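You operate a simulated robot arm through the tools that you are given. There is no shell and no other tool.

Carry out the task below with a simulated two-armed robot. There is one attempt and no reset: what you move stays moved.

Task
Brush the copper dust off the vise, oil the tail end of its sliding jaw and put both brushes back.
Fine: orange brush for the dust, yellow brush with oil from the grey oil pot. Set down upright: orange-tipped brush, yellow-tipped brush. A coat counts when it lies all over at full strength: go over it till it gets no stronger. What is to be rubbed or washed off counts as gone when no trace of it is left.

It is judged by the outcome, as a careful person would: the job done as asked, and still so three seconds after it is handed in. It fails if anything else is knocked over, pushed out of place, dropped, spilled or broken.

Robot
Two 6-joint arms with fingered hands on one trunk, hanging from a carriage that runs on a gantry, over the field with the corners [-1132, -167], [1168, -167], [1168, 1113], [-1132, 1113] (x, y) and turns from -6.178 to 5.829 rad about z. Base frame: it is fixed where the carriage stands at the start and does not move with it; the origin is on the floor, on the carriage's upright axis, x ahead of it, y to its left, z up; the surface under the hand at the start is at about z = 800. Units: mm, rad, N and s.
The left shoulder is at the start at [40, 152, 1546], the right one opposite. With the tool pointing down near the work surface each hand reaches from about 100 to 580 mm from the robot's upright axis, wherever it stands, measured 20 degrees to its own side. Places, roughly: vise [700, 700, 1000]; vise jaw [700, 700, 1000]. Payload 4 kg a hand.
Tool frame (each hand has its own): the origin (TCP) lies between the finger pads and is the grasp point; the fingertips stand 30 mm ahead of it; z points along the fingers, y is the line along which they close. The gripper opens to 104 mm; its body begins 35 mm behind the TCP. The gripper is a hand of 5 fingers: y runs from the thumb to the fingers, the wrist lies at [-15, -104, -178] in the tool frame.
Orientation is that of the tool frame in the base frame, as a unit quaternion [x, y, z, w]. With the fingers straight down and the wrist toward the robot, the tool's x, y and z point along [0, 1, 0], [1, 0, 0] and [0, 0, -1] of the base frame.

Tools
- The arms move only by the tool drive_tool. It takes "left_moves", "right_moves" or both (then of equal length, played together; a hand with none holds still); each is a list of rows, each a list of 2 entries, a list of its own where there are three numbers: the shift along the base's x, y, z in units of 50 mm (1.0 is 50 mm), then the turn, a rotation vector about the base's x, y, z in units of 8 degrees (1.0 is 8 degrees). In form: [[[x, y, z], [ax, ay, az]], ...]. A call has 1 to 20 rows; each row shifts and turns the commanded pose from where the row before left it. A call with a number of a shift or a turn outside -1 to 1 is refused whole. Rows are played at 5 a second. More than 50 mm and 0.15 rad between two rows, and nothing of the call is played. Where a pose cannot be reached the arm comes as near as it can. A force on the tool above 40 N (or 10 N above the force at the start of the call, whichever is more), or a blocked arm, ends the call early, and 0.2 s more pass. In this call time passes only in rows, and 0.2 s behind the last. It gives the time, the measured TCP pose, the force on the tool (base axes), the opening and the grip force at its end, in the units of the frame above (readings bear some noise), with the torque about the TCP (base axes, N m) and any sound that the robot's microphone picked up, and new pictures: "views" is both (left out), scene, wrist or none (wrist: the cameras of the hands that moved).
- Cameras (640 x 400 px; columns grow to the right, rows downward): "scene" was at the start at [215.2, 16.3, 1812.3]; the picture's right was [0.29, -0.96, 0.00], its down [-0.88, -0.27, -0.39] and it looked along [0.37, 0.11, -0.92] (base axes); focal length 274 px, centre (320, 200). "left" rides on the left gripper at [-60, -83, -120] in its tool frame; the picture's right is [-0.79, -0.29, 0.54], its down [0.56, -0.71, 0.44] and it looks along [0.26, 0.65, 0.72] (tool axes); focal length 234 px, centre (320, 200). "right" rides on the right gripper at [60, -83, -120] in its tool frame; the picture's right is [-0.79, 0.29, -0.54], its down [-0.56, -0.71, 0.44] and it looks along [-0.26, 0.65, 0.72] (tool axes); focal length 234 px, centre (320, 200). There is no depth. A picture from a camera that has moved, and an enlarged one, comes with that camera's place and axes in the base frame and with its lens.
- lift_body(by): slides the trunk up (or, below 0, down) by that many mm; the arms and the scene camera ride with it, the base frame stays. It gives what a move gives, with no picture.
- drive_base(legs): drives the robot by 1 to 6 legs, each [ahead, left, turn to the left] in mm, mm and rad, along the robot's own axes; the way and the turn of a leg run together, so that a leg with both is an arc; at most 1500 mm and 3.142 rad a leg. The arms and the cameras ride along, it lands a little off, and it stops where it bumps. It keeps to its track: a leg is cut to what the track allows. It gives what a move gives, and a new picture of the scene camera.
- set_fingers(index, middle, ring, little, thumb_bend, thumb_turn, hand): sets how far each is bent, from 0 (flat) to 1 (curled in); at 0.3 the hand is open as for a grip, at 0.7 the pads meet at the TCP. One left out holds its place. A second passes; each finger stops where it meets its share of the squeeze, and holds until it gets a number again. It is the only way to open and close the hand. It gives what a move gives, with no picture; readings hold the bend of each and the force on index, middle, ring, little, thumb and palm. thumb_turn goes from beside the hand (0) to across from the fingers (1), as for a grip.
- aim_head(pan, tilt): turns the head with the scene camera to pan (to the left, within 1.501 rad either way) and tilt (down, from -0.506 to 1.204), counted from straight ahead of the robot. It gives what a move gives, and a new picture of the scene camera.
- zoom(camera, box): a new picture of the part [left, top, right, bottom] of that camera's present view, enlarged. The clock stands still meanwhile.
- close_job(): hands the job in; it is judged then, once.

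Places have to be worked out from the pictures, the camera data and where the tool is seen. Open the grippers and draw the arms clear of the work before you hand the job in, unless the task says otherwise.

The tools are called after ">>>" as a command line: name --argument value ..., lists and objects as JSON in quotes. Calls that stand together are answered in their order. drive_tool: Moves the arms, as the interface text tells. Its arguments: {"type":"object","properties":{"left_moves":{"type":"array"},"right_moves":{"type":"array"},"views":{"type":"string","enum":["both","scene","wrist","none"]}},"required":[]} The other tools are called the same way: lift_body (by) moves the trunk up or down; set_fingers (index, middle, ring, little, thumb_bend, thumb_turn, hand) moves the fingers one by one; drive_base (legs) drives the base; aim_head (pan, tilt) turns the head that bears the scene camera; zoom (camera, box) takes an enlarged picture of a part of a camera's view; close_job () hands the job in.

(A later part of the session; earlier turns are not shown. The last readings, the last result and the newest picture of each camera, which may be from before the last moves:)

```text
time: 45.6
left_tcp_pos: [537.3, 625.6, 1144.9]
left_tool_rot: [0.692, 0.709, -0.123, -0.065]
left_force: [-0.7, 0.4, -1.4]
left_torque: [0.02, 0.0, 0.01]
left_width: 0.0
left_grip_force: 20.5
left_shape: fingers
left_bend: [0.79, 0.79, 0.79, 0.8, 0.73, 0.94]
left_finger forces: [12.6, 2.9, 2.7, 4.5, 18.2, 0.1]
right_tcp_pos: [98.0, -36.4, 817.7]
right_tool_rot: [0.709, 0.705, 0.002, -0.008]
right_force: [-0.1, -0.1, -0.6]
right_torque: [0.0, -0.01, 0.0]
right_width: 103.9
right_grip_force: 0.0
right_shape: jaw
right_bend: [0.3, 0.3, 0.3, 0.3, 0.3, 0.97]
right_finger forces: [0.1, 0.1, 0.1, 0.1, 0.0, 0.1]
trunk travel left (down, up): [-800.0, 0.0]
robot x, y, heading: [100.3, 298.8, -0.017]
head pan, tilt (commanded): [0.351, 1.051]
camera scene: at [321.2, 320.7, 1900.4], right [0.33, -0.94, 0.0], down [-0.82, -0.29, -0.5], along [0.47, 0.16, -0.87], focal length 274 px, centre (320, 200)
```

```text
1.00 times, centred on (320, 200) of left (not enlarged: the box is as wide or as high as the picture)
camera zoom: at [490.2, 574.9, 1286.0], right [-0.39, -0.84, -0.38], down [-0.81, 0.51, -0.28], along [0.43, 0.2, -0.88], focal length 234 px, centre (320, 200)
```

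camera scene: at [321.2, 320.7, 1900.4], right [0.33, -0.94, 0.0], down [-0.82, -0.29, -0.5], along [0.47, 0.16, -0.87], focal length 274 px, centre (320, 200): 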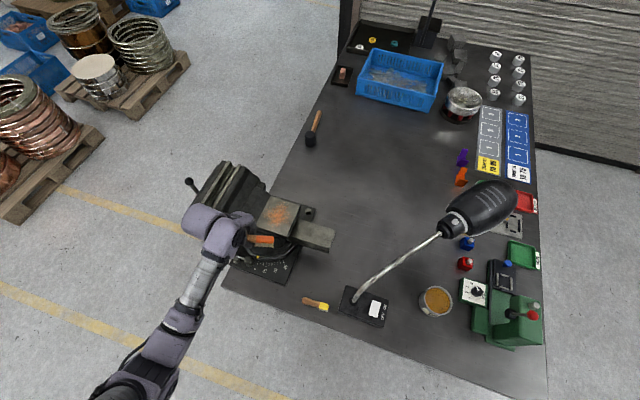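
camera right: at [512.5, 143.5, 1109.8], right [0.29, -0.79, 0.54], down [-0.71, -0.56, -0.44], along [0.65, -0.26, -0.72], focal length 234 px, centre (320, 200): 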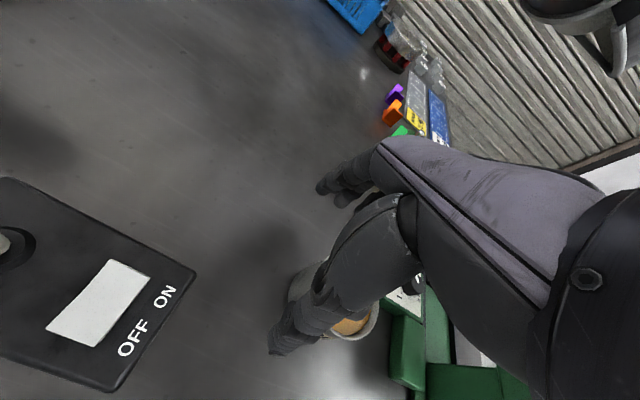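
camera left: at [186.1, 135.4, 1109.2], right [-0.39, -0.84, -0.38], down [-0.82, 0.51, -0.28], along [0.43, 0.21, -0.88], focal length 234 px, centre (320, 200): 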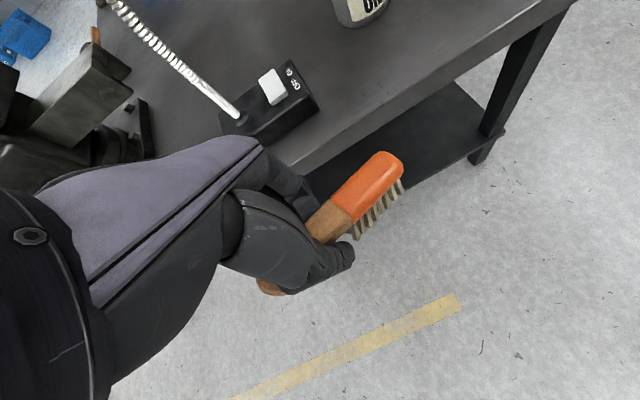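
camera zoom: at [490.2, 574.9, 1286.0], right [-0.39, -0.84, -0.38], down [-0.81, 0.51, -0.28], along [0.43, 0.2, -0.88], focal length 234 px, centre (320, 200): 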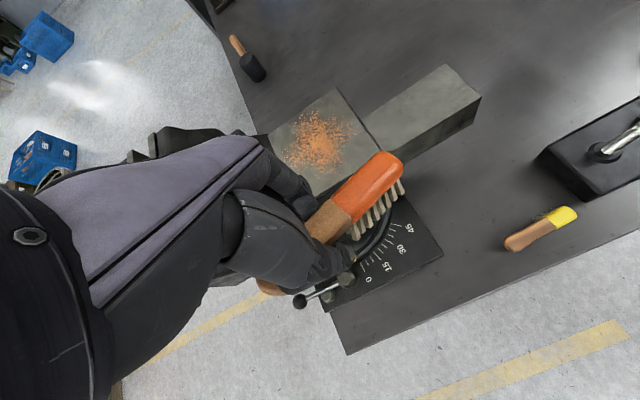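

The anvil top is confirmed at z ≈ 1040, x 618–743, y 541–660, with the dust at about x 628–729, y 557–650. I drive 130 mm further ahead, hand kept at z = 1145.

>>> drive_base --legs '[[130, 0, 0]]'

>>> aim_head --pan 0.6 --tilt 1.1

>>> zoom --camera "left" --box '[160, 60, 480, 260]'

```text
time: 46.9
left_tcp_pos: [669.0, 622.9, 1145.1]
left_tool_rot: [0.693, 0.707, -0.123, -0.064]
left_force: [0.4, -0.6, -1.3]
left_torque: [0.07, 0.0, 0.0]
left_width: 0.0
left_grip_force: 20.2
left_shape: fingers
left_bend: [0.79, 0.79, 0.79, 0.8, 0.73, 0.94]
left_finger forces: [12.6, 3.1, 2.6, 4.5, 18.2, 0.0]
right_tcp_pos: [225.4, -39.1, 819.3]
right_tool_rot: [0.71, 0.704, 0.001, -0.008]
right_force: [-0.6, -0.4, -0.2]
right_torque: [0.03, 0.02, 0.01]
right_width: 104.1
right_grip_force: 0.1
right_shape: jaw
right_bend: [0.3, 0.3, 0.3, 0.3, 0.3, 0.97]
right_finger forces: [0.0, 0.0, 0.0, 0.0, 0.0, 0.0]
trunk travel left (down, up): [-800.0, 0.0]
robot x, y, heading: [225.5, 299.1, -0.02]
head pan, tilt (commanded): [0.351, 1.051]
camera scene: at [450.3, 317.6, 1900.4], right [0.33, -0.95, 0.0], down [-0.82, -0.28, -0.5], along [0.47, 0.16, -0.87], focal length 274 px, centre (320, 200)
```

scene: 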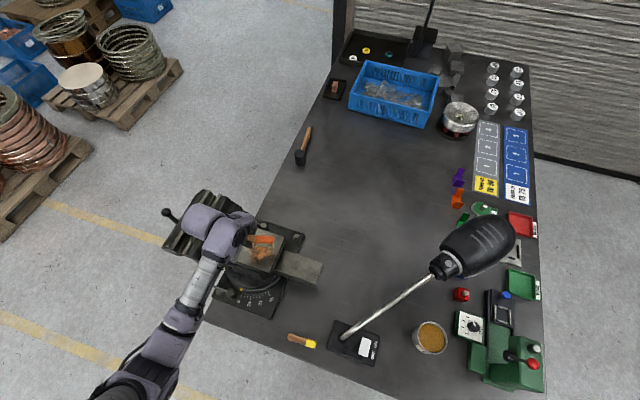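

```text
time: 47.6
left_tcp_pos: [667.7, 622.8, 1143.9]
left_tool_rot: [0.693, 0.707, -0.123, -0.064]
left_force: [0.3, 0.3, -1.7]
left_torque: [0.03, 0.0, -0.02]
left_width: 0.0
left_grip_force: 19.8
left_shape: fingers
left_bend: [0.79, 0.79, 0.79, 0.8, 0.73, 0.94]
left_finger forces: [12.6, 3.1, 2.7, 4.5, 18.0, 0.0]
right_tcp_pos: [225.4, -40.9, 819.8]
right_tool_rot: [0.71, 0.704, 0.002, -0.008]
right_force: [0.1, -0.7, 0.9]
right_torque: [-0.01, -0.02, 0.02]
right_width: 104.1
right_grip_force: 0.1
right_shape: jaw
right_bend: [0.3, 0.3, 0.3, 0.3, 0.3, 0.97]
right_finger forces: [0.0, 0.0, 0.0, 0.0, 0.0, 0.0]
trunk travel left (down, up): [-800.0, 0.0]
robot x, y, heading: [228.3, 299.1, -0.018]
head pan, tilt (commanded): [0.6, 1.1]
camera scene: at [440.2, 330.6, 1897.2], right [0.55, -0.84, 0.0], down [-0.74, -0.49, -0.45], along [0.38, 0.25, -0.89], focal length 274 px, centre (320, 200)
```

scene: 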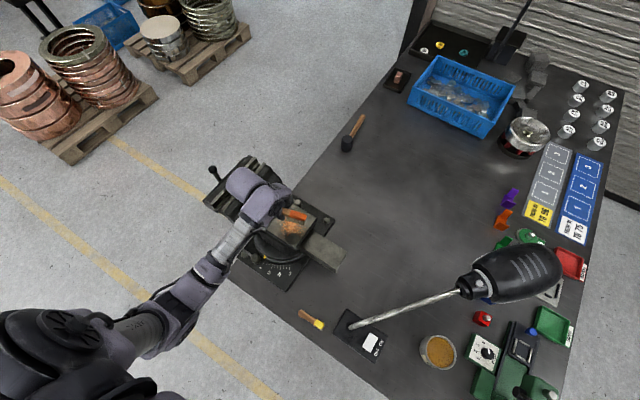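

```text
2.00 times, centred on (320, 160) of left
camera zoom: at [620.4, 571.0, 1286.0], right [-0.4, -0.83, -0.38], down [-0.81, 0.51, -0.28], along [0.43, 0.2, -0.88], focal length 468 px, centre (320, 280)
```

zoom: 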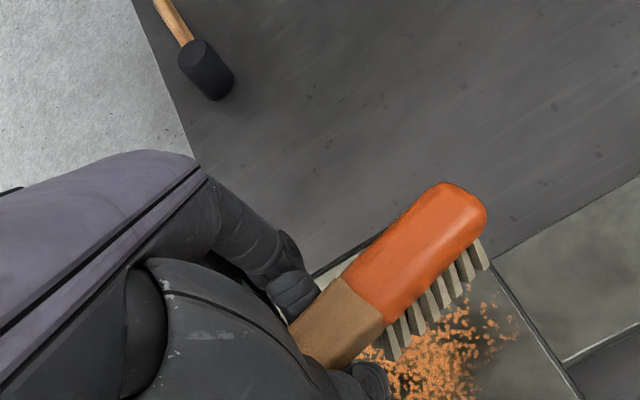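

Now the head is over the anvil at about (680, 580), with the tips near z = 1096. I lower gently in small steps, watching the force for contact.

>>> drive_tool --left_moves '[[[0, 0, -0.5], [0, 0, 0]], [[0, 0, -0.3], [0, 0, 0]], [[0, 0, -0.1], [0, 0, 0]], [[0, 0, -0.1], [0, 0, 0]]]' --views "wrist"

>>> zoom --camera "scene" --box '[230, 160, 370, 280]'

```text
time: 48.6
left_tcp_pos: [665.4, 621.7, 1094.2]
left_tool_rot: [0.693, 0.707, -0.123, -0.065]
left_force: [0.2, -0.4, -1.4]
left_torque: [0.02, -0.02, -0.01]
left_width: 0.0
left_grip_force: 20.4
left_shape: fingers
left_bend: [0.79, 0.79, 0.79, 0.8, 0.73, 0.94]
left_finger forces: [12.4, 2.9, 2.8, 4.5, 17.9, 0.0]
right_tcp_pos: [226.5, -38.6, 818.8]
right_tool_rot: [0.71, 0.704, 0.002, -0.007]
right_force: [-0.5, 0.3, -0.1]
right_torque: [0.0, -0.04, 0.0]
right_width: 104.2
right_grip_force: 0.0
right_shape: jaw
right_bend: [0.3, 0.3, 0.3, 0.3, 0.3, 0.97]
right_finger forces: [0.0, 0.1, 0.0, 0.0, 0.0, 0.1]
trunk travel left (down, up): [-800.0, 0.0]
robot x, y, heading: [226.2, 297.2, -0.017]
head pan, tilt (commanded): [0.6, 1.1]
camera left: at [619.6, 570.9, 1235.7], right [-0.4, -0.83, -0.38], down [-0.81, 0.51, -0.28], along [0.43, 0.2, -0.88], focal length 234 px, centre (320, 200)
```

left: 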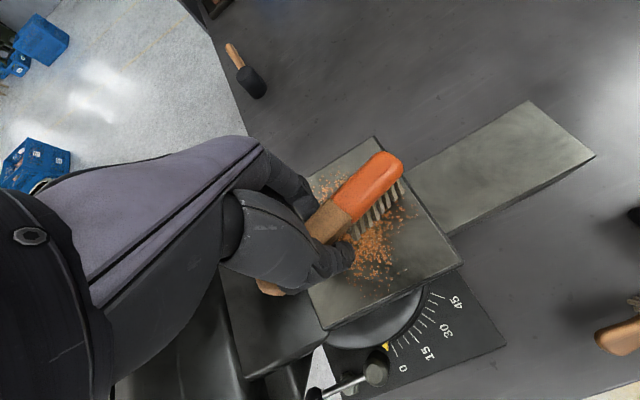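

```text
3.33 times, centred on (300, 220) of scene
camera zoom: at [440.2, 330.6, 1897.2], right [0.55, -0.84, 0.0], down [-0.74, -0.49, -0.45], along [0.38, 0.25, -0.89], focal length 912 px, centre (387, 133)
```

zoom: 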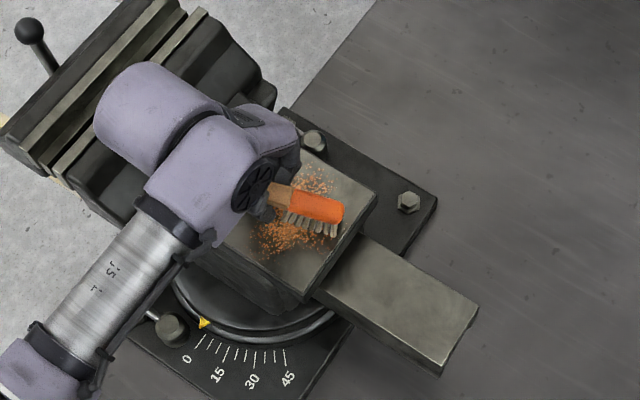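

No contact yet (TCP 1094, so the tips are about 6 mm above). I go down in 3 mm steps and read the force.

>>> drive_tool --left_moves '[[[0, 0, -0.06], [0, 0, 0]], [[0, 0, -0.06], [0, 0, 0]]]' --views "none"

>>> drive_tool --left_moves '[[[0, 0, -0.06], [0, 0, 0]]]' --views "none"

```text
time: 49.2
left_tcp_pos: [668.8, 621.3, 1087.8]
left_tool_rot: [0.693, 0.707, -0.123, -0.065]
left_force: [-0.3, 0.5, -1.8]
left_torque: [0.04, 0.03, -0.04]
left_width: 0.0
left_grip_force: 20.6
left_shape: fingers
left_bend: [0.79, 0.79, 0.79, 0.8, 0.73, 0.94]
left_finger forces: [12.4, 3.0, 2.6, 4.5, 18.0, 0.0]
right_tcp_pos: [224.9, -38.8, 818.8]
right_tool_rot: [0.71, 0.704, 0.001, -0.007]
right_force: [0.2, 0.0, 0.6]
right_torque: [0.03, 0.0, -0.01]
right_width: 103.9
right_grip_force: 0.1
right_shape: jaw
right_bend: [0.3, 0.3, 0.3, 0.3, 0.3, 0.97]
right_finger forces: [0.0, 0.0, 0.0, 0.0, 0.0, 0.0]
trunk travel left (down, up): [-800.0, 0.0]
robot x, y, heading: [224.3, 297.8, -0.017]
head pan, tilt (commanded): [0.6, 1.1]
```

```text
time: 49.6
left_tcp_pos: [667.6, 622.3, 1085.3]
left_tool_rot: [0.694, 0.707, -0.121, -0.065]
left_force: [-0.4, 0.4, 1.0]
left_torque: [-0.1, 0.04, -0.01]
left_width: 0.2
left_grip_force: 19.2
left_shape: fingers
left_bend: [0.79, 0.79, 0.79, 0.8, 0.73, 0.94]
left_finger forces: [10.6, 2.9, 3.3, 4.8, 17.2, 0.0]
right_tcp_pos: [225.2, -39.6, 818.9]
right_tool_rot: [0.71, 0.704, 0.002, -0.009]
right_force: [0.0, -0.3, -0.2]
right_torque: [-0.01, 0.01, 0.01]
right_width: 103.8
right_grip_force: 0.0
right_shape: jaw
right_bend: [0.3, 0.3, 0.3, 0.3, 0.3, 0.97]
right_finger forces: [0.0, 0.0, 0.1, 0.1, 0.1, 0.1]
trunk travel left (down, up): [-800.0, 0.0]
robot x, y, heading: [227.0, 298.8, -0.019]
head pan, tilt (commanded): [0.6, 1.1]
```

Contact at TCP z ≈ 1085 (about 2.5 N). I make a first stroke back and forth along x and look at the effect.

>>> drive_tool --left_moves '[[[-0.4, 0, 0], [0, 0, 0]], [[-0.4, 0, 0], [0, 0, 0]], [[-0.4, 0, 0], [0, 0, 0]], [[0.4, 0, 0], [0, 0, 0]], [[0.4, 0, 0], [0, 0, 0]], [[0.4, 0, 0], [0, 0, 0]], [[0.4, 0, 0], [0, 0, 0]], [[0.4, 0, 0], [0, 0, 0]], [[0.4, 0, 0], [0, 0, 0]]]' --views "both"

>>> zoom --camera "left" --box '[240, 100, 480, 320]'

```text
time: 51.6
left_tcp_pos: [728.1, 621.7, 1084.3]
left_tool_rot: [0.693, 0.707, -0.122, -0.065]
left_force: [1.0, -0.3, 0.3]
left_torque: [-0.11, -0.05, -0.02]
left_width: 0.2
left_grip_force: 17.4
left_shape: fingers
left_bend: [0.79, 0.79, 0.79, 0.8, 0.73, 0.94]
left_finger forces: [9.0, 2.7, 3.4, 3.8, 16.2, 0.1]
right_tcp_pos: [225.9, -39.6, 819.0]
right_tool_rot: [0.71, 0.704, 0.002, -0.009]
right_force: [-0.3, 0.0, 0.1]
right_torque: [-0.01, -0.01, 0.0]
right_width: 103.8
right_grip_force: 0.1
right_shape: jaw
right_bend: [0.3, 0.3, 0.3, 0.3, 0.3, 0.97]
right_finger forces: [0.0, 0.1, 0.1, 0.0, 0.0, 0.0]
trunk travel left (down, up): [-800.0, 0.0]
robot x, y, heading: [226.7, 299.9, -0.017]
head pan, tilt (commanded): [0.6, 1.1]
camera scene: at [440.3, 330.7, 1897.3], right [0.55, -0.84, 0.0], down [-0.74, -0.49, -0.45], along [0.38, 0.25, -0.89], focal length 274 px, centre (320, 200)
camera left: at [680.4, 571.2, 1225.9], right [-0.4, -0.83, -0.38], down [-0.81, 0.51, -0.28], along [0.43, 0.2, -0.88], focal length 234 px, centre (320, 200)
```

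scene: 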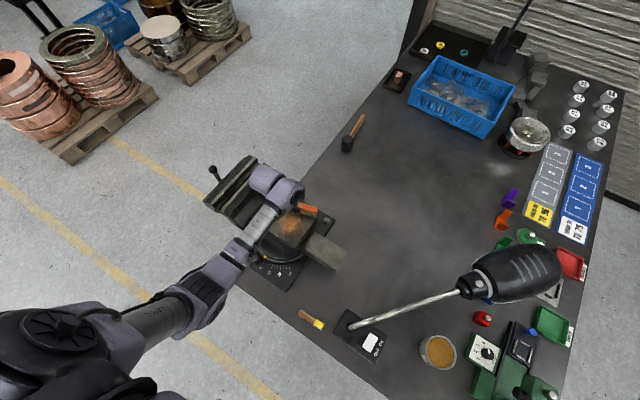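
left: 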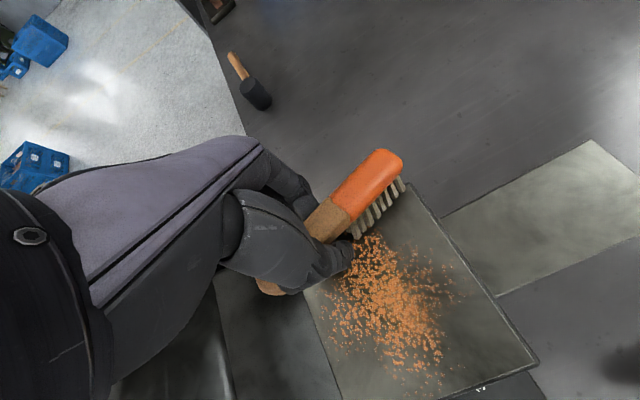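

```text
1.82 times, centred on (360, 210) of left
camera zoom: at [680.4, 571.2, 1225.9], right [-0.4, -0.83, -0.38], down [-0.81, 0.51, -0.28], along [0.43, 0.2, -0.88], focal length 426 px, centre (247, 182)
```

zoom: 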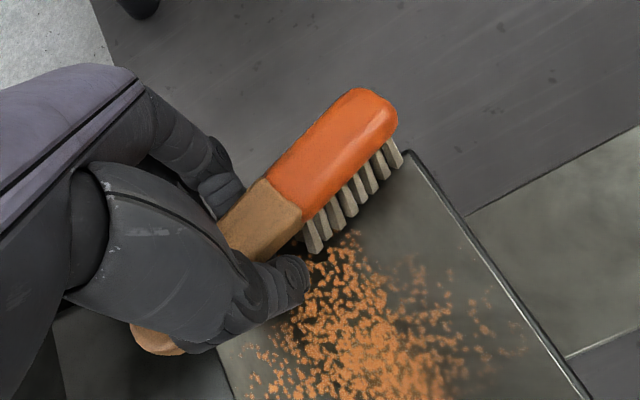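

Some dust on the swept side has thinned, but contact was light. I press about 3 mm deeper and stroke back over the same lane several times.

>>> drive_tool --left_moves '[[[-0.2, 0, -0.06], [0, 0, 0]], [[-0.4, 0, 0], [0, 0, 0]], [[-0.4, 0, 0], [0, 0, 0]], [[-0.4, 0, 0], [0, 0, 0]], [[-0.4, 0, 0], [0, 0, 0]], [[-0.4, 0, 0], [0, 0, 0]], [[-0.3, 0, 0], [0, 0, 0]]]' --views "both"

>>> zoom --camera "left" --box '[240, 100, 480, 320]'

>>> zoom --camera "scene" --box '[230, 160, 370, 280]'

```text
time: 53.2
left_tcp_pos: [602.6, 621.4, 1083.2]
left_tool_rot: [0.693, 0.707, -0.123, -0.065]
left_force: [0.3, 0.3, 1.3]
left_torque: [-0.09, -0.01, 0.06]
left_width: 0.1
left_grip_force: 16.5
left_shape: fingers
left_bend: [0.79, 0.79, 0.79, 0.8, 0.73, 0.94]
left_finger forces: [8.1, 2.5, 2.8, 3.0, 15.9, 0.0]
right_tcp_pos: [225.1, -39.8, 818.8]
right_tool_rot: [0.71, 0.704, 0.001, -0.008]
right_force: [-1.5, -0.3, -0.2]
right_torque: [0.03, 0.04, 0.0]
right_width: 104.0
right_grip_force: 0.1
right_shape: jaw
right_bend: [0.3, 0.3, 0.3, 0.3, 0.3, 0.97]
right_finger forces: [0.0, 0.1, 0.0, 0.0, 0.0, 0.0]
trunk travel left (down, up): [-800.0, 0.0]
robot x, y, heading: [226.6, 300.6, -0.022]
head pan, tilt (commanded): [0.6, 1.1]
camera scene: at [440.2, 330.7, 1897.3], right [0.55, -0.84, 0.0], down [-0.74, -0.49, -0.45], along [0.38, 0.25, -0.89], focal length 274 px, centre (320, 200)
camera left: at [555.4, 571.4, 1224.4], right [-0.4, -0.83, -0.38], down [-0.81, 0.51, -0.28], along [0.43, 0.2, -0.88], focal length 234 px, centre (320, 200)
```

scene: 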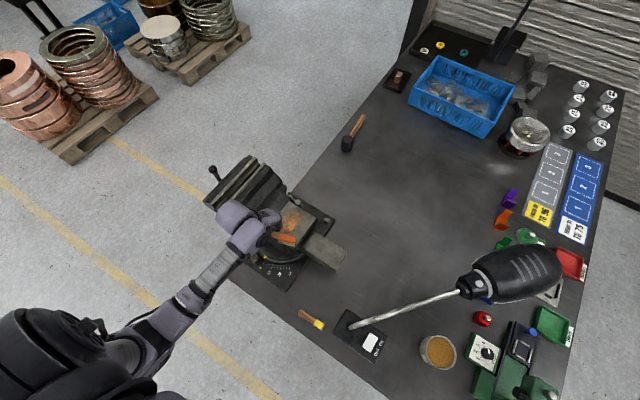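
left: 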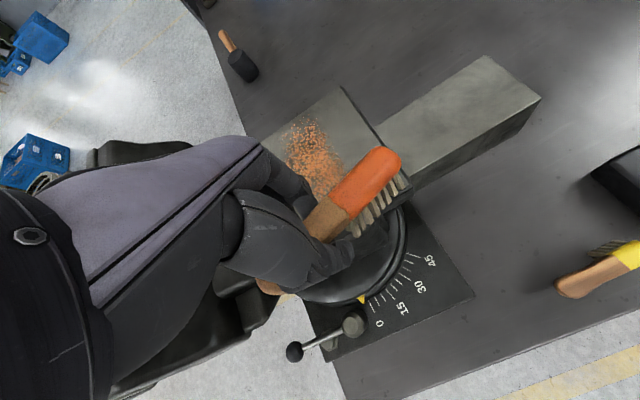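

```text
1.82 times, centred on (360, 210) of left
camera zoom: at [555.4, 571.4, 1224.4], right [-0.4, -0.83, -0.38], down [-0.81, 0.51, -0.28], along [0.43, 0.2, -0.88], focal length 426 px, centre (247, 182)
```

zoom: 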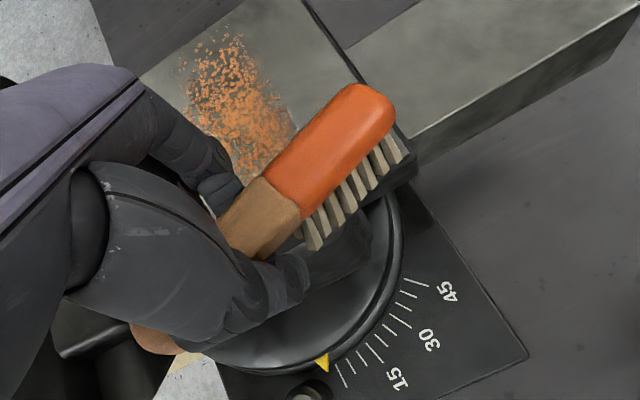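

```text
3.33 times, centred on (300, 220) of scene
camera zoom: at [440.2, 330.7, 1897.3], right [0.55, -0.84, 0.0], down [-0.74, -0.49, -0.45], along [0.38, 0.25, -0.89], focal length 912 px, centre (387, 133)
```

zoom: 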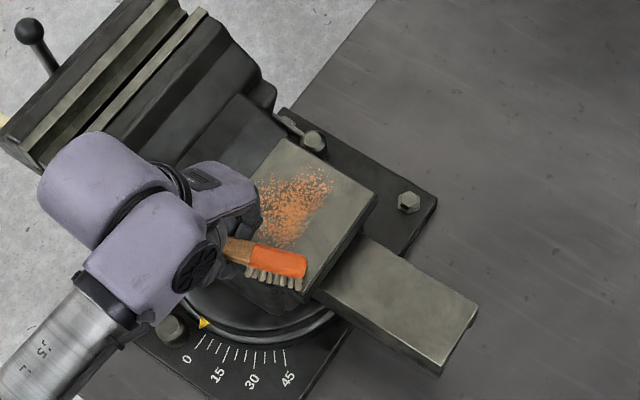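

Works: the first lane (y < about 595) is clean after two passes. I shift 30 mm to +y for the second lane and stroke back and forth.

>>> drive_tool --left_moves '[[[0.1, 0.6, 0], [0, 0, 0]], [[0.4, 0, 0], [0, 0, 0]], [[0.4, 0, 0], [0, 0, 0]], [[0.4, 0, 0], [0, 0, 0]], [[0.4, 0, 0], [0, 0, 0]], [[0.4, 0, 0], [0, 0, 0]], [[0.4, 0, 0], [0, 0, 0]], [[-0.4, 0, 0], [0, 0, 0]], [[-0.4, 0, 0], [0, 0, 0]], [[-0.4, 0, 0], [0, 0, 0]], [[-0.4, 0, 0], [0, 0, 0]], [[-0.4, 0, 0], [0, 0, 0]], [[-0.4, 0, 0], [0, 0, 0]]]' --views "both"

>>> zoom --camera "left" --box '[240, 100, 480, 320]'

>>> zoom --camera "scene" --box '[230, 160, 370, 280]'

```text
time: 56.0
left_tcp_pos: [608.3, 653.4, 1081.6]
left_tool_rot: [0.693, 0.708, -0.122, -0.064]
left_force: [0.0, 0.7, 0.2]
left_torque: [-0.05, 0.02, -0.04]
left_width: 0.0
left_grip_force: 11.4
left_shape: fingers
left_bend: [0.79, 0.79, 0.79, 0.8, 0.73, 0.94]
left_finger forces: [7.0, 2.2, 2.7, 3.0, 7.7, 0.0]
right_tcp_pos: [225.2, -40.8, 818.8]
right_tool_rot: [0.71, 0.704, 0.002, -0.009]
right_force: [0.1, 0.0, -0.4]
right_torque: [-0.01, 0.04, -0.04]
right_width: 103.8
right_grip_force: 0.0
right_shape: jaw
right_bend: [0.3, 0.3, 0.3, 0.3, 0.3, 0.97]
right_finger forces: [0.0, 0.0, 0.0, 0.1, 0.0, 0.1]
trunk travel left (down, up): [-800.0, 0.0]
robot x, y, heading: [228.0, 296.3, -0.019]
head pan, tilt (commanded): [0.6, 1.1]
camera scene: at [440.2, 330.7, 1897.3], right [0.55, -0.84, 0.0], down [-0.74, -0.49, -0.45], along [0.38, 0.25, -0.89], focal length 274 px, centre (320, 200)
camera left: at [560.7, 602.0, 1223.9], right [-0.4, -0.83, -0.38], down [-0.81, 0.51, -0.28], along [0.43, 0.2, -0.88], focal length 234 px, centre (320, 200)
```

scene: 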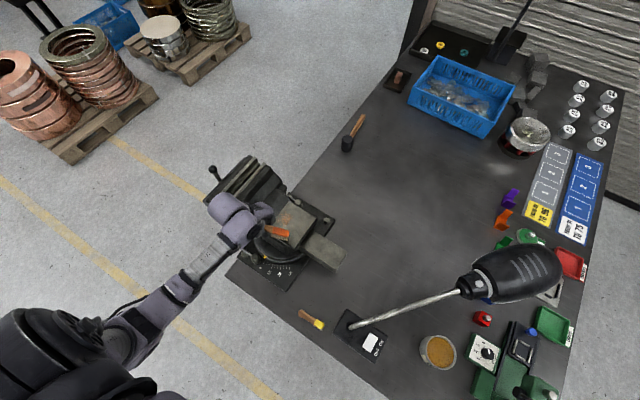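
left: 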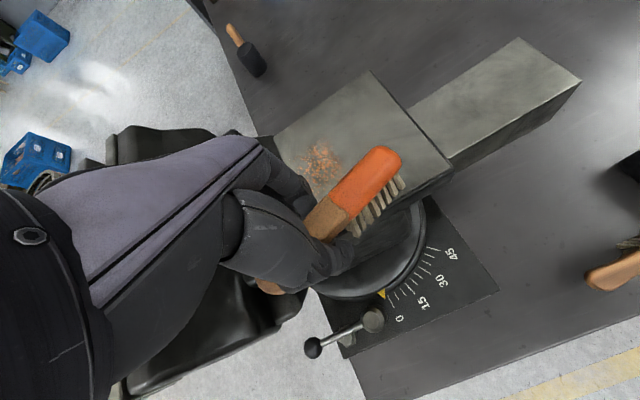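

```text
1.82 times, centred on (360, 210) of left
camera zoom: at [560.7, 602.0, 1223.9], right [-0.4, -0.83, -0.38], down [-0.81, 0.51, -0.28], along [0.43, 0.2, -0.88], focal length 426 px, centre (247, 182)
```

zoom: 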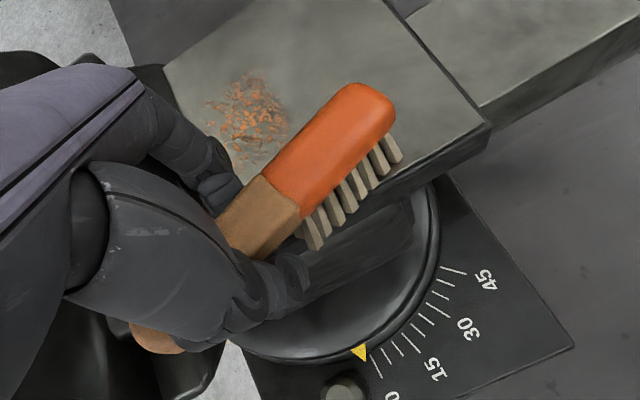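

```text
3.33 times, centred on (300, 220) of scene
camera zoom: at [440.2, 330.7, 1897.3], right [0.55, -0.84, 0.0], down [-0.74, -0.49, -0.45], along [0.38, 0.25, -0.89], focal length 912 px, centre (387, 133)
```

zoom: 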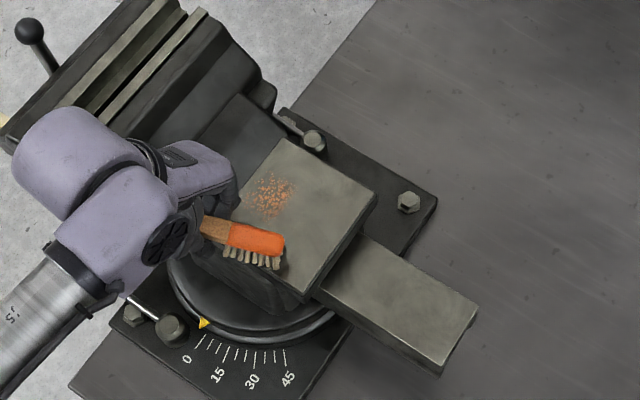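

Only a patch near y ≈ 625–650 remains. The thumb force has dropped to about 8 N, so I lift slightly and tighten the grip before the last lane.

>>> drive_tool --left_moves '[[[0.1, 0, 0.4], [0, 0, 0]]]' --views "none"

>>> set_fingers --hand "left" --index 0.84 --middle 0.84 --ring 0.84 --little 0.84 --thumb_bend 0.86

>>> zoom --camera "left" --box '[240, 100, 480, 320]'

```text
time: 56.4
left_tcp_pos: [613.1, 652.8, 1100.9]
left_tool_rot: [0.693, 0.707, -0.124, -0.065]
left_force: [0.4, 0.0, -1.3]
left_torque: [0.06, 0.02, 0.03]
left_width: 0.1
left_grip_force: 12.3
left_shape: fingers
left_bend: [0.79, 0.79, 0.79, 0.8, 0.73, 0.94]
left_finger forces: [8.2, 2.1, 2.1, 3.1, 8.5, 0.0]
right_tcp_pos: [226.2, -37.9, 818.4]
right_tool_rot: [0.71, 0.704, 0.001, -0.007]
right_force: [-0.3, 0.1, 1.0]
right_torque: [0.03, -0.02, 0.0]
right_width: 103.9
right_grip_force: 0.0
right_shape: jaw
right_bend: [0.3, 0.3, 0.3, 0.3, 0.3, 0.97]
right_finger forces: [0.0, 0.0, 0.1, 0.1, 0.0, 0.0]
trunk travel left (down, up): [-800.0, 0.0]
robot x, y, heading: [228.0, 299.1, -0.022]
head pan, tilt (commanded): [0.6, 1.1]
```

```text
time: 57.4
left_tcp_pos: [614.1, 652.3, 1101.6]
left_tool_rot: [0.694, 0.707, -0.123, -0.065]
left_force: [-0.1, 0.9, 0.1]
left_torque: [0.01, 0.01, -0.03]
left_width: 0.0
left_grip_force: 0.0
left_shape: fingers
left_bend: [0.83, 0.84, 0.84, 0.84, 0.75, 0.95]
left_finger forces: [0.0, 0.1, 0.0, 0.0, 0.1, 0.1]
right_tcp_pos: [227.4, -39.1, 818.2]
right_tool_rot: [0.71, 0.704, 0.002, -0.008]
right_force: [-1.1, -0.1, -0.4]
right_torque: [0.0, 0.02, 0.02]
right_width: 103.8
right_grip_force: 0.0
right_shape: jaw
right_bend: [0.3, 0.3, 0.3, 0.3, 0.3, 0.97]
right_finger forces: [0.1, 0.0, 0.1, 0.0, 0.0, 0.0]
trunk travel left (down, up): [-800.0, 0.0]
robot x, y, heading: [227.6, 299.5, -0.022]
head pan, tilt (commanded): [0.6, 1.1]
```

```text
1.82 times, centred on (360, 210) of left
camera zoom: at [566.4, 601.9, 1243.2], right [-0.4, -0.83, -0.38], down [-0.81, 0.51, -0.28], along [0.43, 0.2, -0.88], focal length 426 px, centre (247, 182)
```

zoom: 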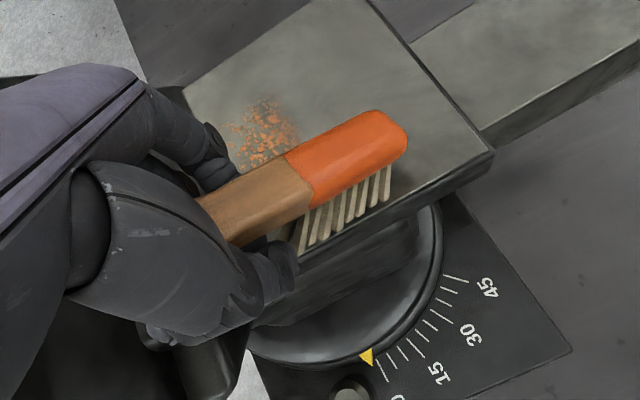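

The tighter command made the brush slip free: all finger forces read zero. I must not move the hand yet, so I look closely at where the brush rests.

>>> zoom --camera "scene" --box '[240, 190, 320, 250]'

>>> zoom --camera "left" --box '[280, 140, 420, 260]'

```text
6.67 times, centred on (280, 220) of scene
camera zoom: at [440.2, 330.7, 1897.2], right [0.55, -0.84, 0.0], down [-0.74, -0.49, -0.45], along [0.38, 0.25, -0.89], focal length 1824 px, centre (587, 67)
```

zoom: 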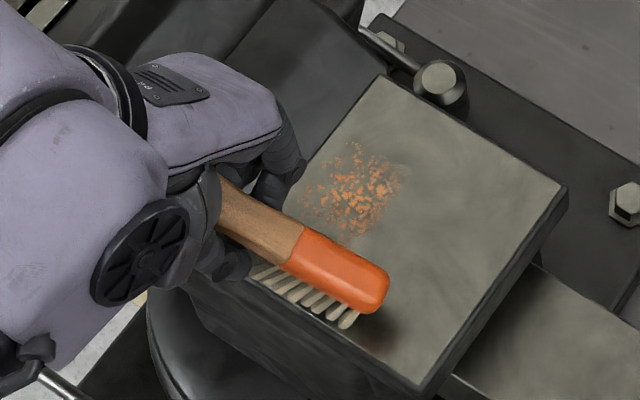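

```text
3.33 times, centred on (350, 200) of left
camera zoom: at [566.4, 601.9, 1243.2], right [-0.4, -0.83, -0.38], down [-0.81, 0.51, -0.28], along [0.43, 0.2, -0.88], focal length 781 px, centre (220, 200)
```

zoom: 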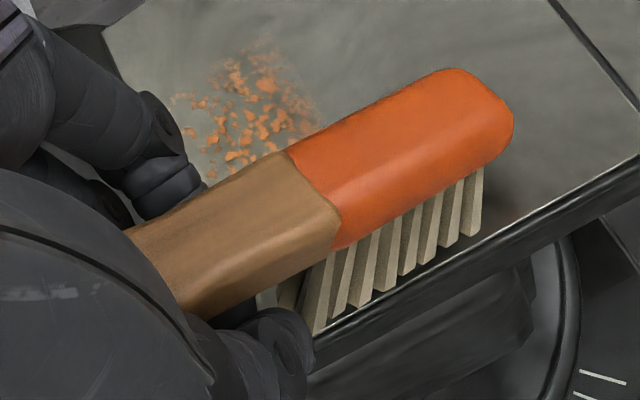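

The brush is still caged: its handle lies on the curled fingers with the front bristles on the anvil near its edge. I lower the hand gently so the brush stands fully on its bristles and the handle moves deeper toward the palm.

>>> drive_tool --left_moves '[[[0, 0, -0.1], [0, 0, 0]], [[0, 0, -0.1], [0, 0, 0]], [[0, 0, -0.06], [0, 0, 0]]]' --views "none"

>>> zoom --camera "scene" --box '[240, 190, 320, 250]'

>>> zoom --camera "left" --box '[280, 140, 420, 260]'

```text
time: 58.2
left_tcp_pos: [612.4, 652.2, 1090.9]
left_tool_rot: [0.693, 0.707, -0.123, -0.065]
left_force: [-0.9, 0.3, -0.1]
left_torque: [-0.03, 0.01, 0.03]
left_width: 0.0
left_grip_force: 0.5
left_shape: fingers
left_bend: [0.84, 0.84, 0.84, 0.84, 0.75, 0.95]
left_finger forces: [0.1, 0.2, 0.0, 0.0, 0.1, 0.1]
right_tcp_pos: [226.4, -39.7, 817.8]
right_tool_rot: [0.71, 0.704, 0.001, -0.009]
right_force: [0.7, -1.7, -0.3]
right_torque: [0.02, 0.0, 0.02]
right_width: 103.9
right_grip_force: 0.0
right_shape: jaw
right_bend: [0.3, 0.3, 0.3, 0.3, 0.3, 0.97]
right_finger forces: [0.0, 0.0, 0.1, 0.0, 0.0, 0.0]
trunk travel left (down, up): [-800.0, 0.0]
robot x, y, heading: [226.2, 296.8, -0.017]
head pan, tilt (commanded): [0.6, 1.1]
```

```text
6.67 times, centred on (280, 220) of scene
camera zoom: at [440.2, 330.7, 1897.2], right [0.55, -0.84, 0.0], down [-0.74, -0.49, -0.45], along [0.38, 0.25, -0.89], focal length 1824 px, centre (587, 67)
```

zoom: 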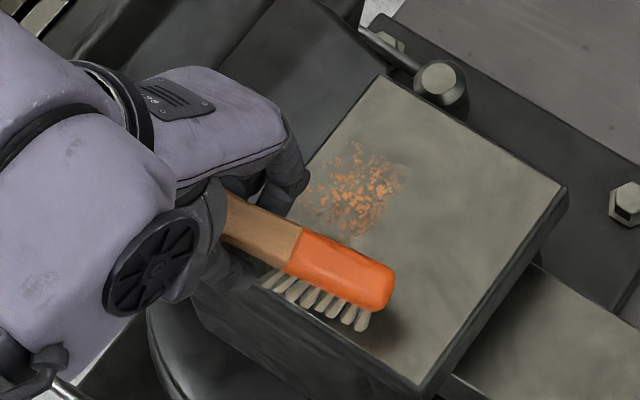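

```text
3.33 times, centred on (350, 200) of left
camera zoom: at [565.8, 601.3, 1231.1], right [-0.4, -0.83, -0.38], down [-0.81, 0.51, -0.28], along [0.43, 0.2, -0.88], focal length 781 px, centre (220, 200)
```

zoom: 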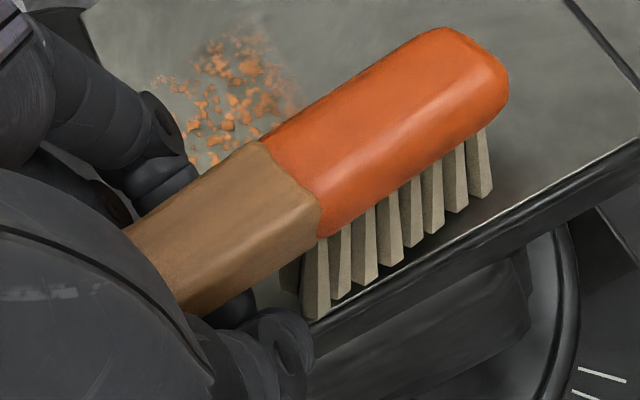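

The brush now stands level on the anvil on all its bristles (tips at z = 1040, near row at the edge). I open the fingers gradually to re-grip it properly.

>>> set_fingers --hand "left" --index 0.68 --middle 0.68 --ring 0.68 --little 0.68 --thumb_bend 0.62

>>> zoom --camera "left" --box '[280, 140, 420, 260]'

>>> zoom --camera "scene" --box '[240, 190, 320, 250]'

```text
time: 59.2
left_tcp_pos: [613.5, 652.6, 1089.4]
left_tool_rot: [0.693, 0.707, -0.123, -0.064]
left_force: [1.0, 0.0, -0.1]
left_torque: [0.03, 0.0, 0.0]
left_width: 14.3
left_grip_force: 0.6
left_shape: fingers
left_bend: [0.68, 0.68, 0.68, 0.68, 0.62, 0.97]
left_finger forces: [0.4, 0.0, 0.0, 0.0, 0.4, 0.0]
right_tcp_pos: [224.6, -39.6, 819.0]
right_tool_rot: [0.71, 0.704, 0.002, -0.007]
right_force: [-0.4, 0.1, -0.2]
right_torque: [0.03, 0.0, 0.02]
right_width: 103.7
right_grip_force: 0.0
right_shape: jaw
right_bend: [0.3, 0.3, 0.3, 0.3, 0.3, 0.97]
right_finger forces: [0.0, 0.1, 0.0, 0.1, 0.1, 0.1]
trunk travel left (down, up): [-800.0, 0.0]
robot x, y, heading: [229.6, 298.7, -0.013]
head pan, tilt (commanded): [0.6, 1.1]
```

```text
3.33 times, centred on (350, 200) of left
camera zoom: at [565.8, 601.2, 1231.0], right [-0.4, -0.83, -0.38], down [-0.81, 0.51, -0.28], along [0.43, 0.2, -0.88], focal length 781 px, centre (220, 200)
```

zoom: 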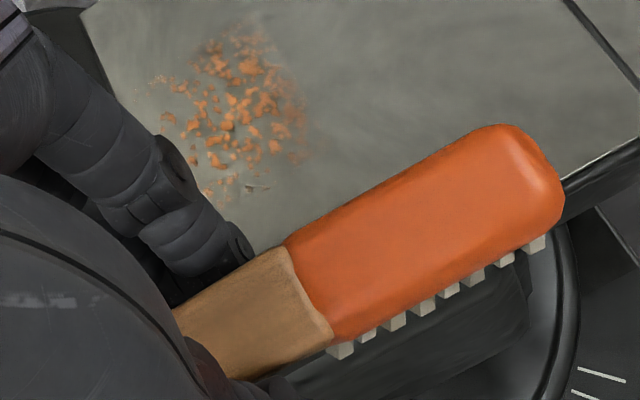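

```text
6.67 times, centred on (280, 220) of scene
camera zoom: at [440.2, 330.6, 1897.2], right [0.55, -0.84, 0.0], down [-0.74, -0.49, -0.45], along [0.38, 0.25, -0.89], focal length 1824 px, centre (587, 67)
```

zoom: 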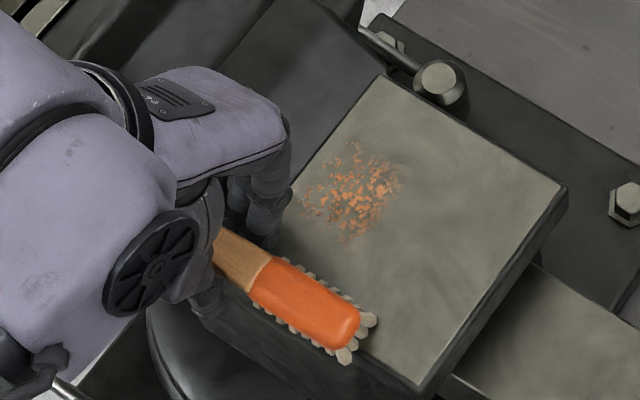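

The brush tipped back over the near edge but is caught lightly between index and thumb. I close again at once to pinch it.

>>> set_fingers --hand "left" --index 0.78 --middle 0.78 --ring 0.78 --little 0.78 --thumb_bend 0.76

>>> zoom --camera "left" --box '[280, 140, 420, 260]'

>>> zoom --camera "scene" --box '[240, 190, 320, 250]'

```text
time: 60.2
left_tcp_pos: [612.9, 652.9, 1089.5]
left_tool_rot: [0.693, 0.707, -0.123, -0.065]
left_force: [-0.5, 0.6, 0.2]
left_torque: [-0.03, 0.01, -0.04]
left_width: 0.0
left_grip_force: 13.8
left_shape: fingers
left_bend: [0.77, 0.78, 0.78, 0.78, 0.71, 0.96]
left_finger forces: [10.3, 1.1, 0.5, 1.6, 14.0, 0.0]
right_tcp_pos: [226.3, -39.6, 818.0]
right_tool_rot: [0.71, 0.704, 0.001, -0.008]
right_force: [0.5, -0.2, -0.4]
right_torque: [0.01, -0.04, -0.01]
right_width: 103.7
right_grip_force: 0.0
right_shape: jaw
right_bend: [0.3, 0.3, 0.3, 0.3, 0.3, 0.97]
right_finger forces: [0.0, 0.1, 0.0, 0.0, 0.0, 0.0]
trunk travel left (down, up): [-800.0, 0.0]
robot x, y, heading: [234.1, 297.7, -0.018]
head pan, tilt (commanded): [0.6, 1.1]
```

```text
3.33 times, centred on (350, 200) of left
camera zoom: at [565.8, 601.2, 1231.0], right [-0.4, -0.83, -0.38], down [-0.81, 0.51, -0.28], along [0.43, 0.2, -0.88], focal length 781 px, centre (220, 200)
```

zoom: 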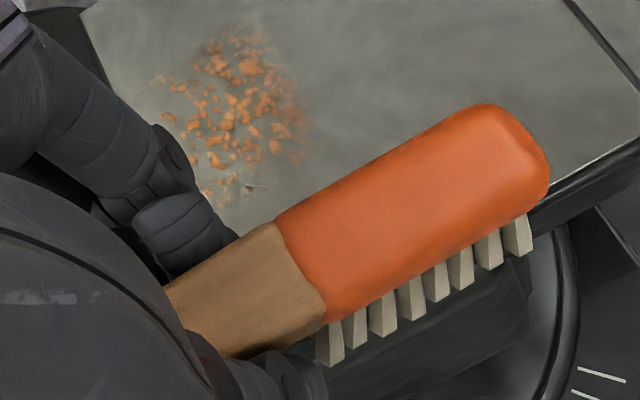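

```text
6.67 times, centred on (280, 220) of scene
camera zoom: at [440.2, 330.6, 1897.2], right [0.55, -0.84, 0.0], down [-0.74, -0.49, -0.45], along [0.38, 0.25, -0.89], focal length 1824 px, centre (587, 67)
```

zoom: 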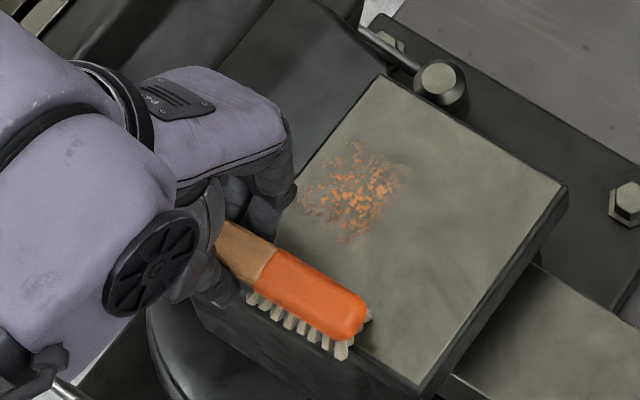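

It's gripped again (index 10 N, thumb 14 N). I lift 40 mm slowly and check how the brush sits.

>>> drive_tool --left_moves '[[[0, 0, 0.2], [0, 0, 0]], [[0, 0, 0.3], [0, 0, 0]], [[0, 0, 0.3], [0, 0, 0]]]' --views "none"

>>> zoom --camera "left" --box '[280, 140, 420, 260]'

>>> zoom --camera "scene" --box '[240, 180, 320, 240]'

```text
time: 61.0
left_tcp_pos: [613.3, 651.1, 1130.2]
left_tool_rot: [0.694, 0.707, -0.124, -0.065]
left_force: [-0.1, 0.6, -1.4]
left_torque: [0.06, 0.0, -0.01]
left_width: 0.2
left_grip_force: 12.1
left_shape: fingers
left_bend: [0.77, 0.78, 0.78, 0.78, 0.71, 0.96]
left_finger forces: [10.3, 1.1, 0.3, 0.7, 13.5, 0.0]
right_tcp_pos: [226.8, -38.6, 817.9]
right_tool_rot: [0.71, 0.704, 0.002, -0.009]
right_force: [-0.5, -0.6, -0.4]
right_torque: [0.0, -0.01, 0.02]
right_width: 103.7
right_grip_force: 0.1
right_shape: jaw
right_bend: [0.3, 0.3, 0.3, 0.3, 0.3, 0.97]
right_finger forces: [0.1, 0.1, 0.1, 0.1, 0.0, 0.1]
trunk travel left (down, up): [-800.0, 0.0]
robot x, y, heading: [231.1, 303.7, -0.022]
head pan, tilt (commanded): [0.6, 1.1]
```

```text
3.33 times, centred on (350, 200) of left
camera zoom: at [566.2, 601.3, 1271.6], right [-0.4, -0.83, -0.38], down [-0.81, 0.51, -0.28], along [0.43, 0.2, -0.88], focal length 781 px, centre (220, 200)
```

zoom: 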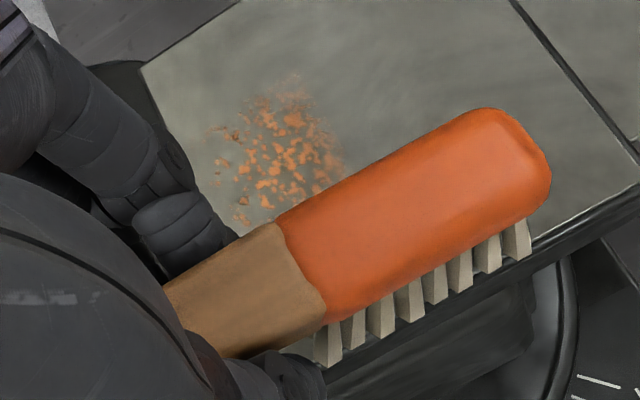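

```text
6.67 times, centred on (280, 210) of scene
camera zoom: at [440.2, 330.7, 1897.2], right [0.55, -0.84, 0.0], down [-0.74, -0.49, -0.45], along [0.38, 0.25, -0.89], focal length 1824 px, centre (587, 133)
```

zoom: 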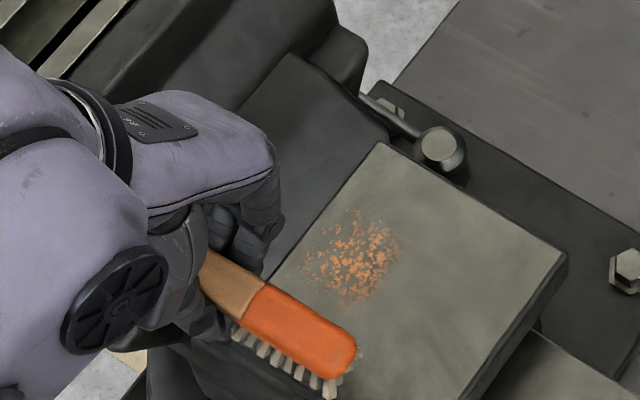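

The brush is held level again, with the tips 61 mm below the TCP and the head centred about (+4, −38) from it. The leftover dust is at x 655–705, y 612–653. I move over it and lower to light contact.

>>> drive_tool --left_moves '[[[0.3, 0.17, 0], [0, 0, 0]], [[0.3, 0.17, 0], [0, 0, 0]], [[0.2, 0, -0.3], [0, 0, 0]], [[0, 0, -0.2], [0, 0, 0]]]' --views "none"

>>> drive_tool --left_moves '[[[0, 0, -0.06], [0, 0, 0]]]' --views "none"

>>> zoom --camera "left" --box '[240, 100, 440, 260]'

>>> zoom --camera "scene" --box '[240, 180, 320, 240]'

```text
time: 62.0
left_tcp_pos: [652.2, 668.5, 1105.7]
left_tool_rot: [0.693, 0.707, -0.122, -0.066]
left_force: [0.7, 0.5, -1.4]
left_torque: [0.04, 0.0, 0.02]
left_width: 0.0
left_grip_force: 13.2
left_shape: fingers
left_bend: [0.77, 0.78, 0.78, 0.78, 0.71, 0.96]
left_finger forces: [10.4, 1.1, 0.4, 0.7, 13.3, 0.0]
right_tcp_pos: [226.1, -38.5, 819.2]
right_tool_rot: [0.71, 0.704, 0.002, -0.007]
right_force: [-0.4, 0.2, 1.2]
right_torque: [0.03, 0.03, -0.01]
right_width: 104.0
right_grip_force: 0.0
right_shape: jaw
right_bend: [0.3, 0.3, 0.3, 0.3, 0.3, 0.97]
right_finger forces: [0.0, 0.0, 0.0, 0.0, 0.0, 0.1]
trunk travel left (down, up): [-800.0, 0.0]
robot x, y, heading: [229.5, 298.0, -0.019]
head pan, tilt (commanded): [0.6, 1.1]
```

```text
time: 62.4
left_tcp_pos: [654.0, 670.0, 1102.0]
left_tool_rot: [0.693, 0.707, -0.124, -0.065]
left_force: [-0.5, -0.5, -1.8]
left_torque: [0.05, 0.02, 0.03]
left_width: 0.1
left_grip_force: 13.3
left_shape: fingers
left_bend: [0.77, 0.78, 0.78, 0.78, 0.71, 0.96]
left_finger forces: [10.3, 1.1, 0.3, 0.7, 13.4, 0.0]
right_tcp_pos: [225.2, -38.5, 817.8]
right_tool_rot: [0.71, 0.704, 0.002, -0.007]
right_force: [0.3, 0.3, 0.5]
right_torque: [-0.02, -0.03, 0.03]
right_width: 104.1
right_grip_force: 0.1
right_shape: jaw
right_bend: [0.3, 0.3, 0.3, 0.3, 0.3, 0.97]
right_finger forces: [0.1, 0.0, 0.1, 0.0, 0.0, 0.0]
trunk travel left (down, up): [-800.0, 0.0]
robot x, y, heading: [228.7, 297.4, -0.022]
head pan, tilt (commanded): [0.6, 1.1]
```

```text
2.50 times, centred on (340, 180) of left
camera zoom: at [605.7, 617.9, 1243.8], right [-0.4, -0.83, -0.38], down [-0.81, 0.51, -0.28], along [0.43, 0.2, -0.88], focal length 585 px, centre (270, 250)
```

zoom: 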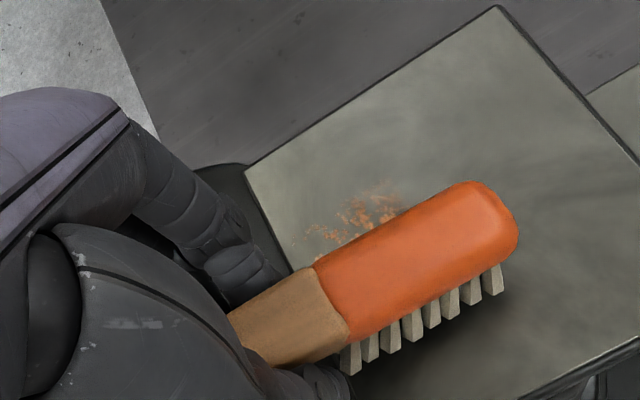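

```text
6.67 times, centred on (280, 210) of scene
camera zoom: at [440.2, 330.6, 1897.2], right [0.55, -0.84, 0.0], down [-0.74, -0.49, -0.45], along [0.38, 0.25, -0.89], focal length 1824 px, centre (587, 133)
```

zoom: 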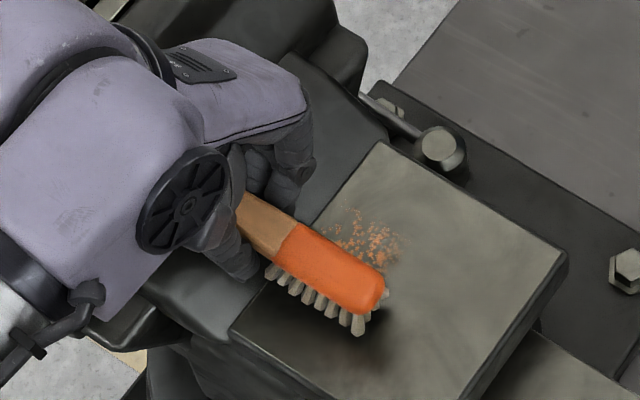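

No contact yet at TCP 1102. I go down in 2–3 mm steps.

>>> drive_tool --left_moves '[[[0, 0, -0.06], [0, 0, 0]]]' --views "none"

>>> drive_tool --left_moves '[[[0, 0, -0.04], [0, 0, 0]]]' --views "none"

```text
time: 62.8
left_tcp_pos: [652.5, 668.1, 1098.5]
left_tool_rot: [0.693, 0.707, -0.123, -0.064]
left_force: [-0.7, -0.1, -1.2]
left_torque: [0.04, 0.0, -0.03]
left_width: 0.0
left_grip_force: 12.8
left_shape: fingers
left_bend: [0.77, 0.78, 0.78, 0.78, 0.71, 0.96]
left_finger forces: [10.3, 1.0, 0.4, 0.7, 13.5, 0.0]
right_tcp_pos: [226.2, -39.1, 818.4]
right_tool_rot: [0.711, 0.703, 0.002, -0.008]
right_force: [-0.2, 0.0, -0.7]
right_torque: [0.01, -0.03, 0.02]
right_width: 103.8
right_grip_force: 0.0
right_shape: jaw
right_bend: [0.3, 0.3, 0.3, 0.3, 0.3, 0.97]
right_finger forces: [0.1, 0.1, 0.0, 0.0, 0.1, 0.0]
trunk travel left (down, up): [-800.0, 0.0]
robot x, y, heading: [230.2, 297.8, -0.02]
head pan, tilt (commanded): [0.6, 1.1]
```

```text
time: 63.2
left_tcp_pos: [653.1, 669.1, 1096.1]
left_tool_rot: [0.693, 0.707, -0.123, -0.064]
left_force: [0.5, 0.0, -0.1]
left_torque: [0.07, 0.01, 0.0]
left_width: 0.1
left_grip_force: 12.9
left_shape: fingers
left_bend: [0.77, 0.78, 0.78, 0.78, 0.71, 0.96]
left_finger forces: [10.3, 1.1, 0.3, 0.7, 13.4, 0.0]
right_tcp_pos: [225.4, -39.3, 818.7]
right_tool_rot: [0.711, 0.703, 0.001, -0.007]
right_force: [0.5, 0.4, 0.2]
right_torque: [0.04, -0.03, -0.01]
right_width: 104.0
right_grip_force: 0.1
right_shape: jaw
right_bend: [0.3, 0.3, 0.3, 0.3, 0.3, 0.97]
right_finger forces: [0.0, 0.0, 0.1, 0.1, 0.0, 0.0]
trunk travel left (down, up): [-800.0, 0.0]
robot x, y, heading: [227.0, 299.6, -0.023]
head pan, tilt (commanded): [0.6, 1.1]
```

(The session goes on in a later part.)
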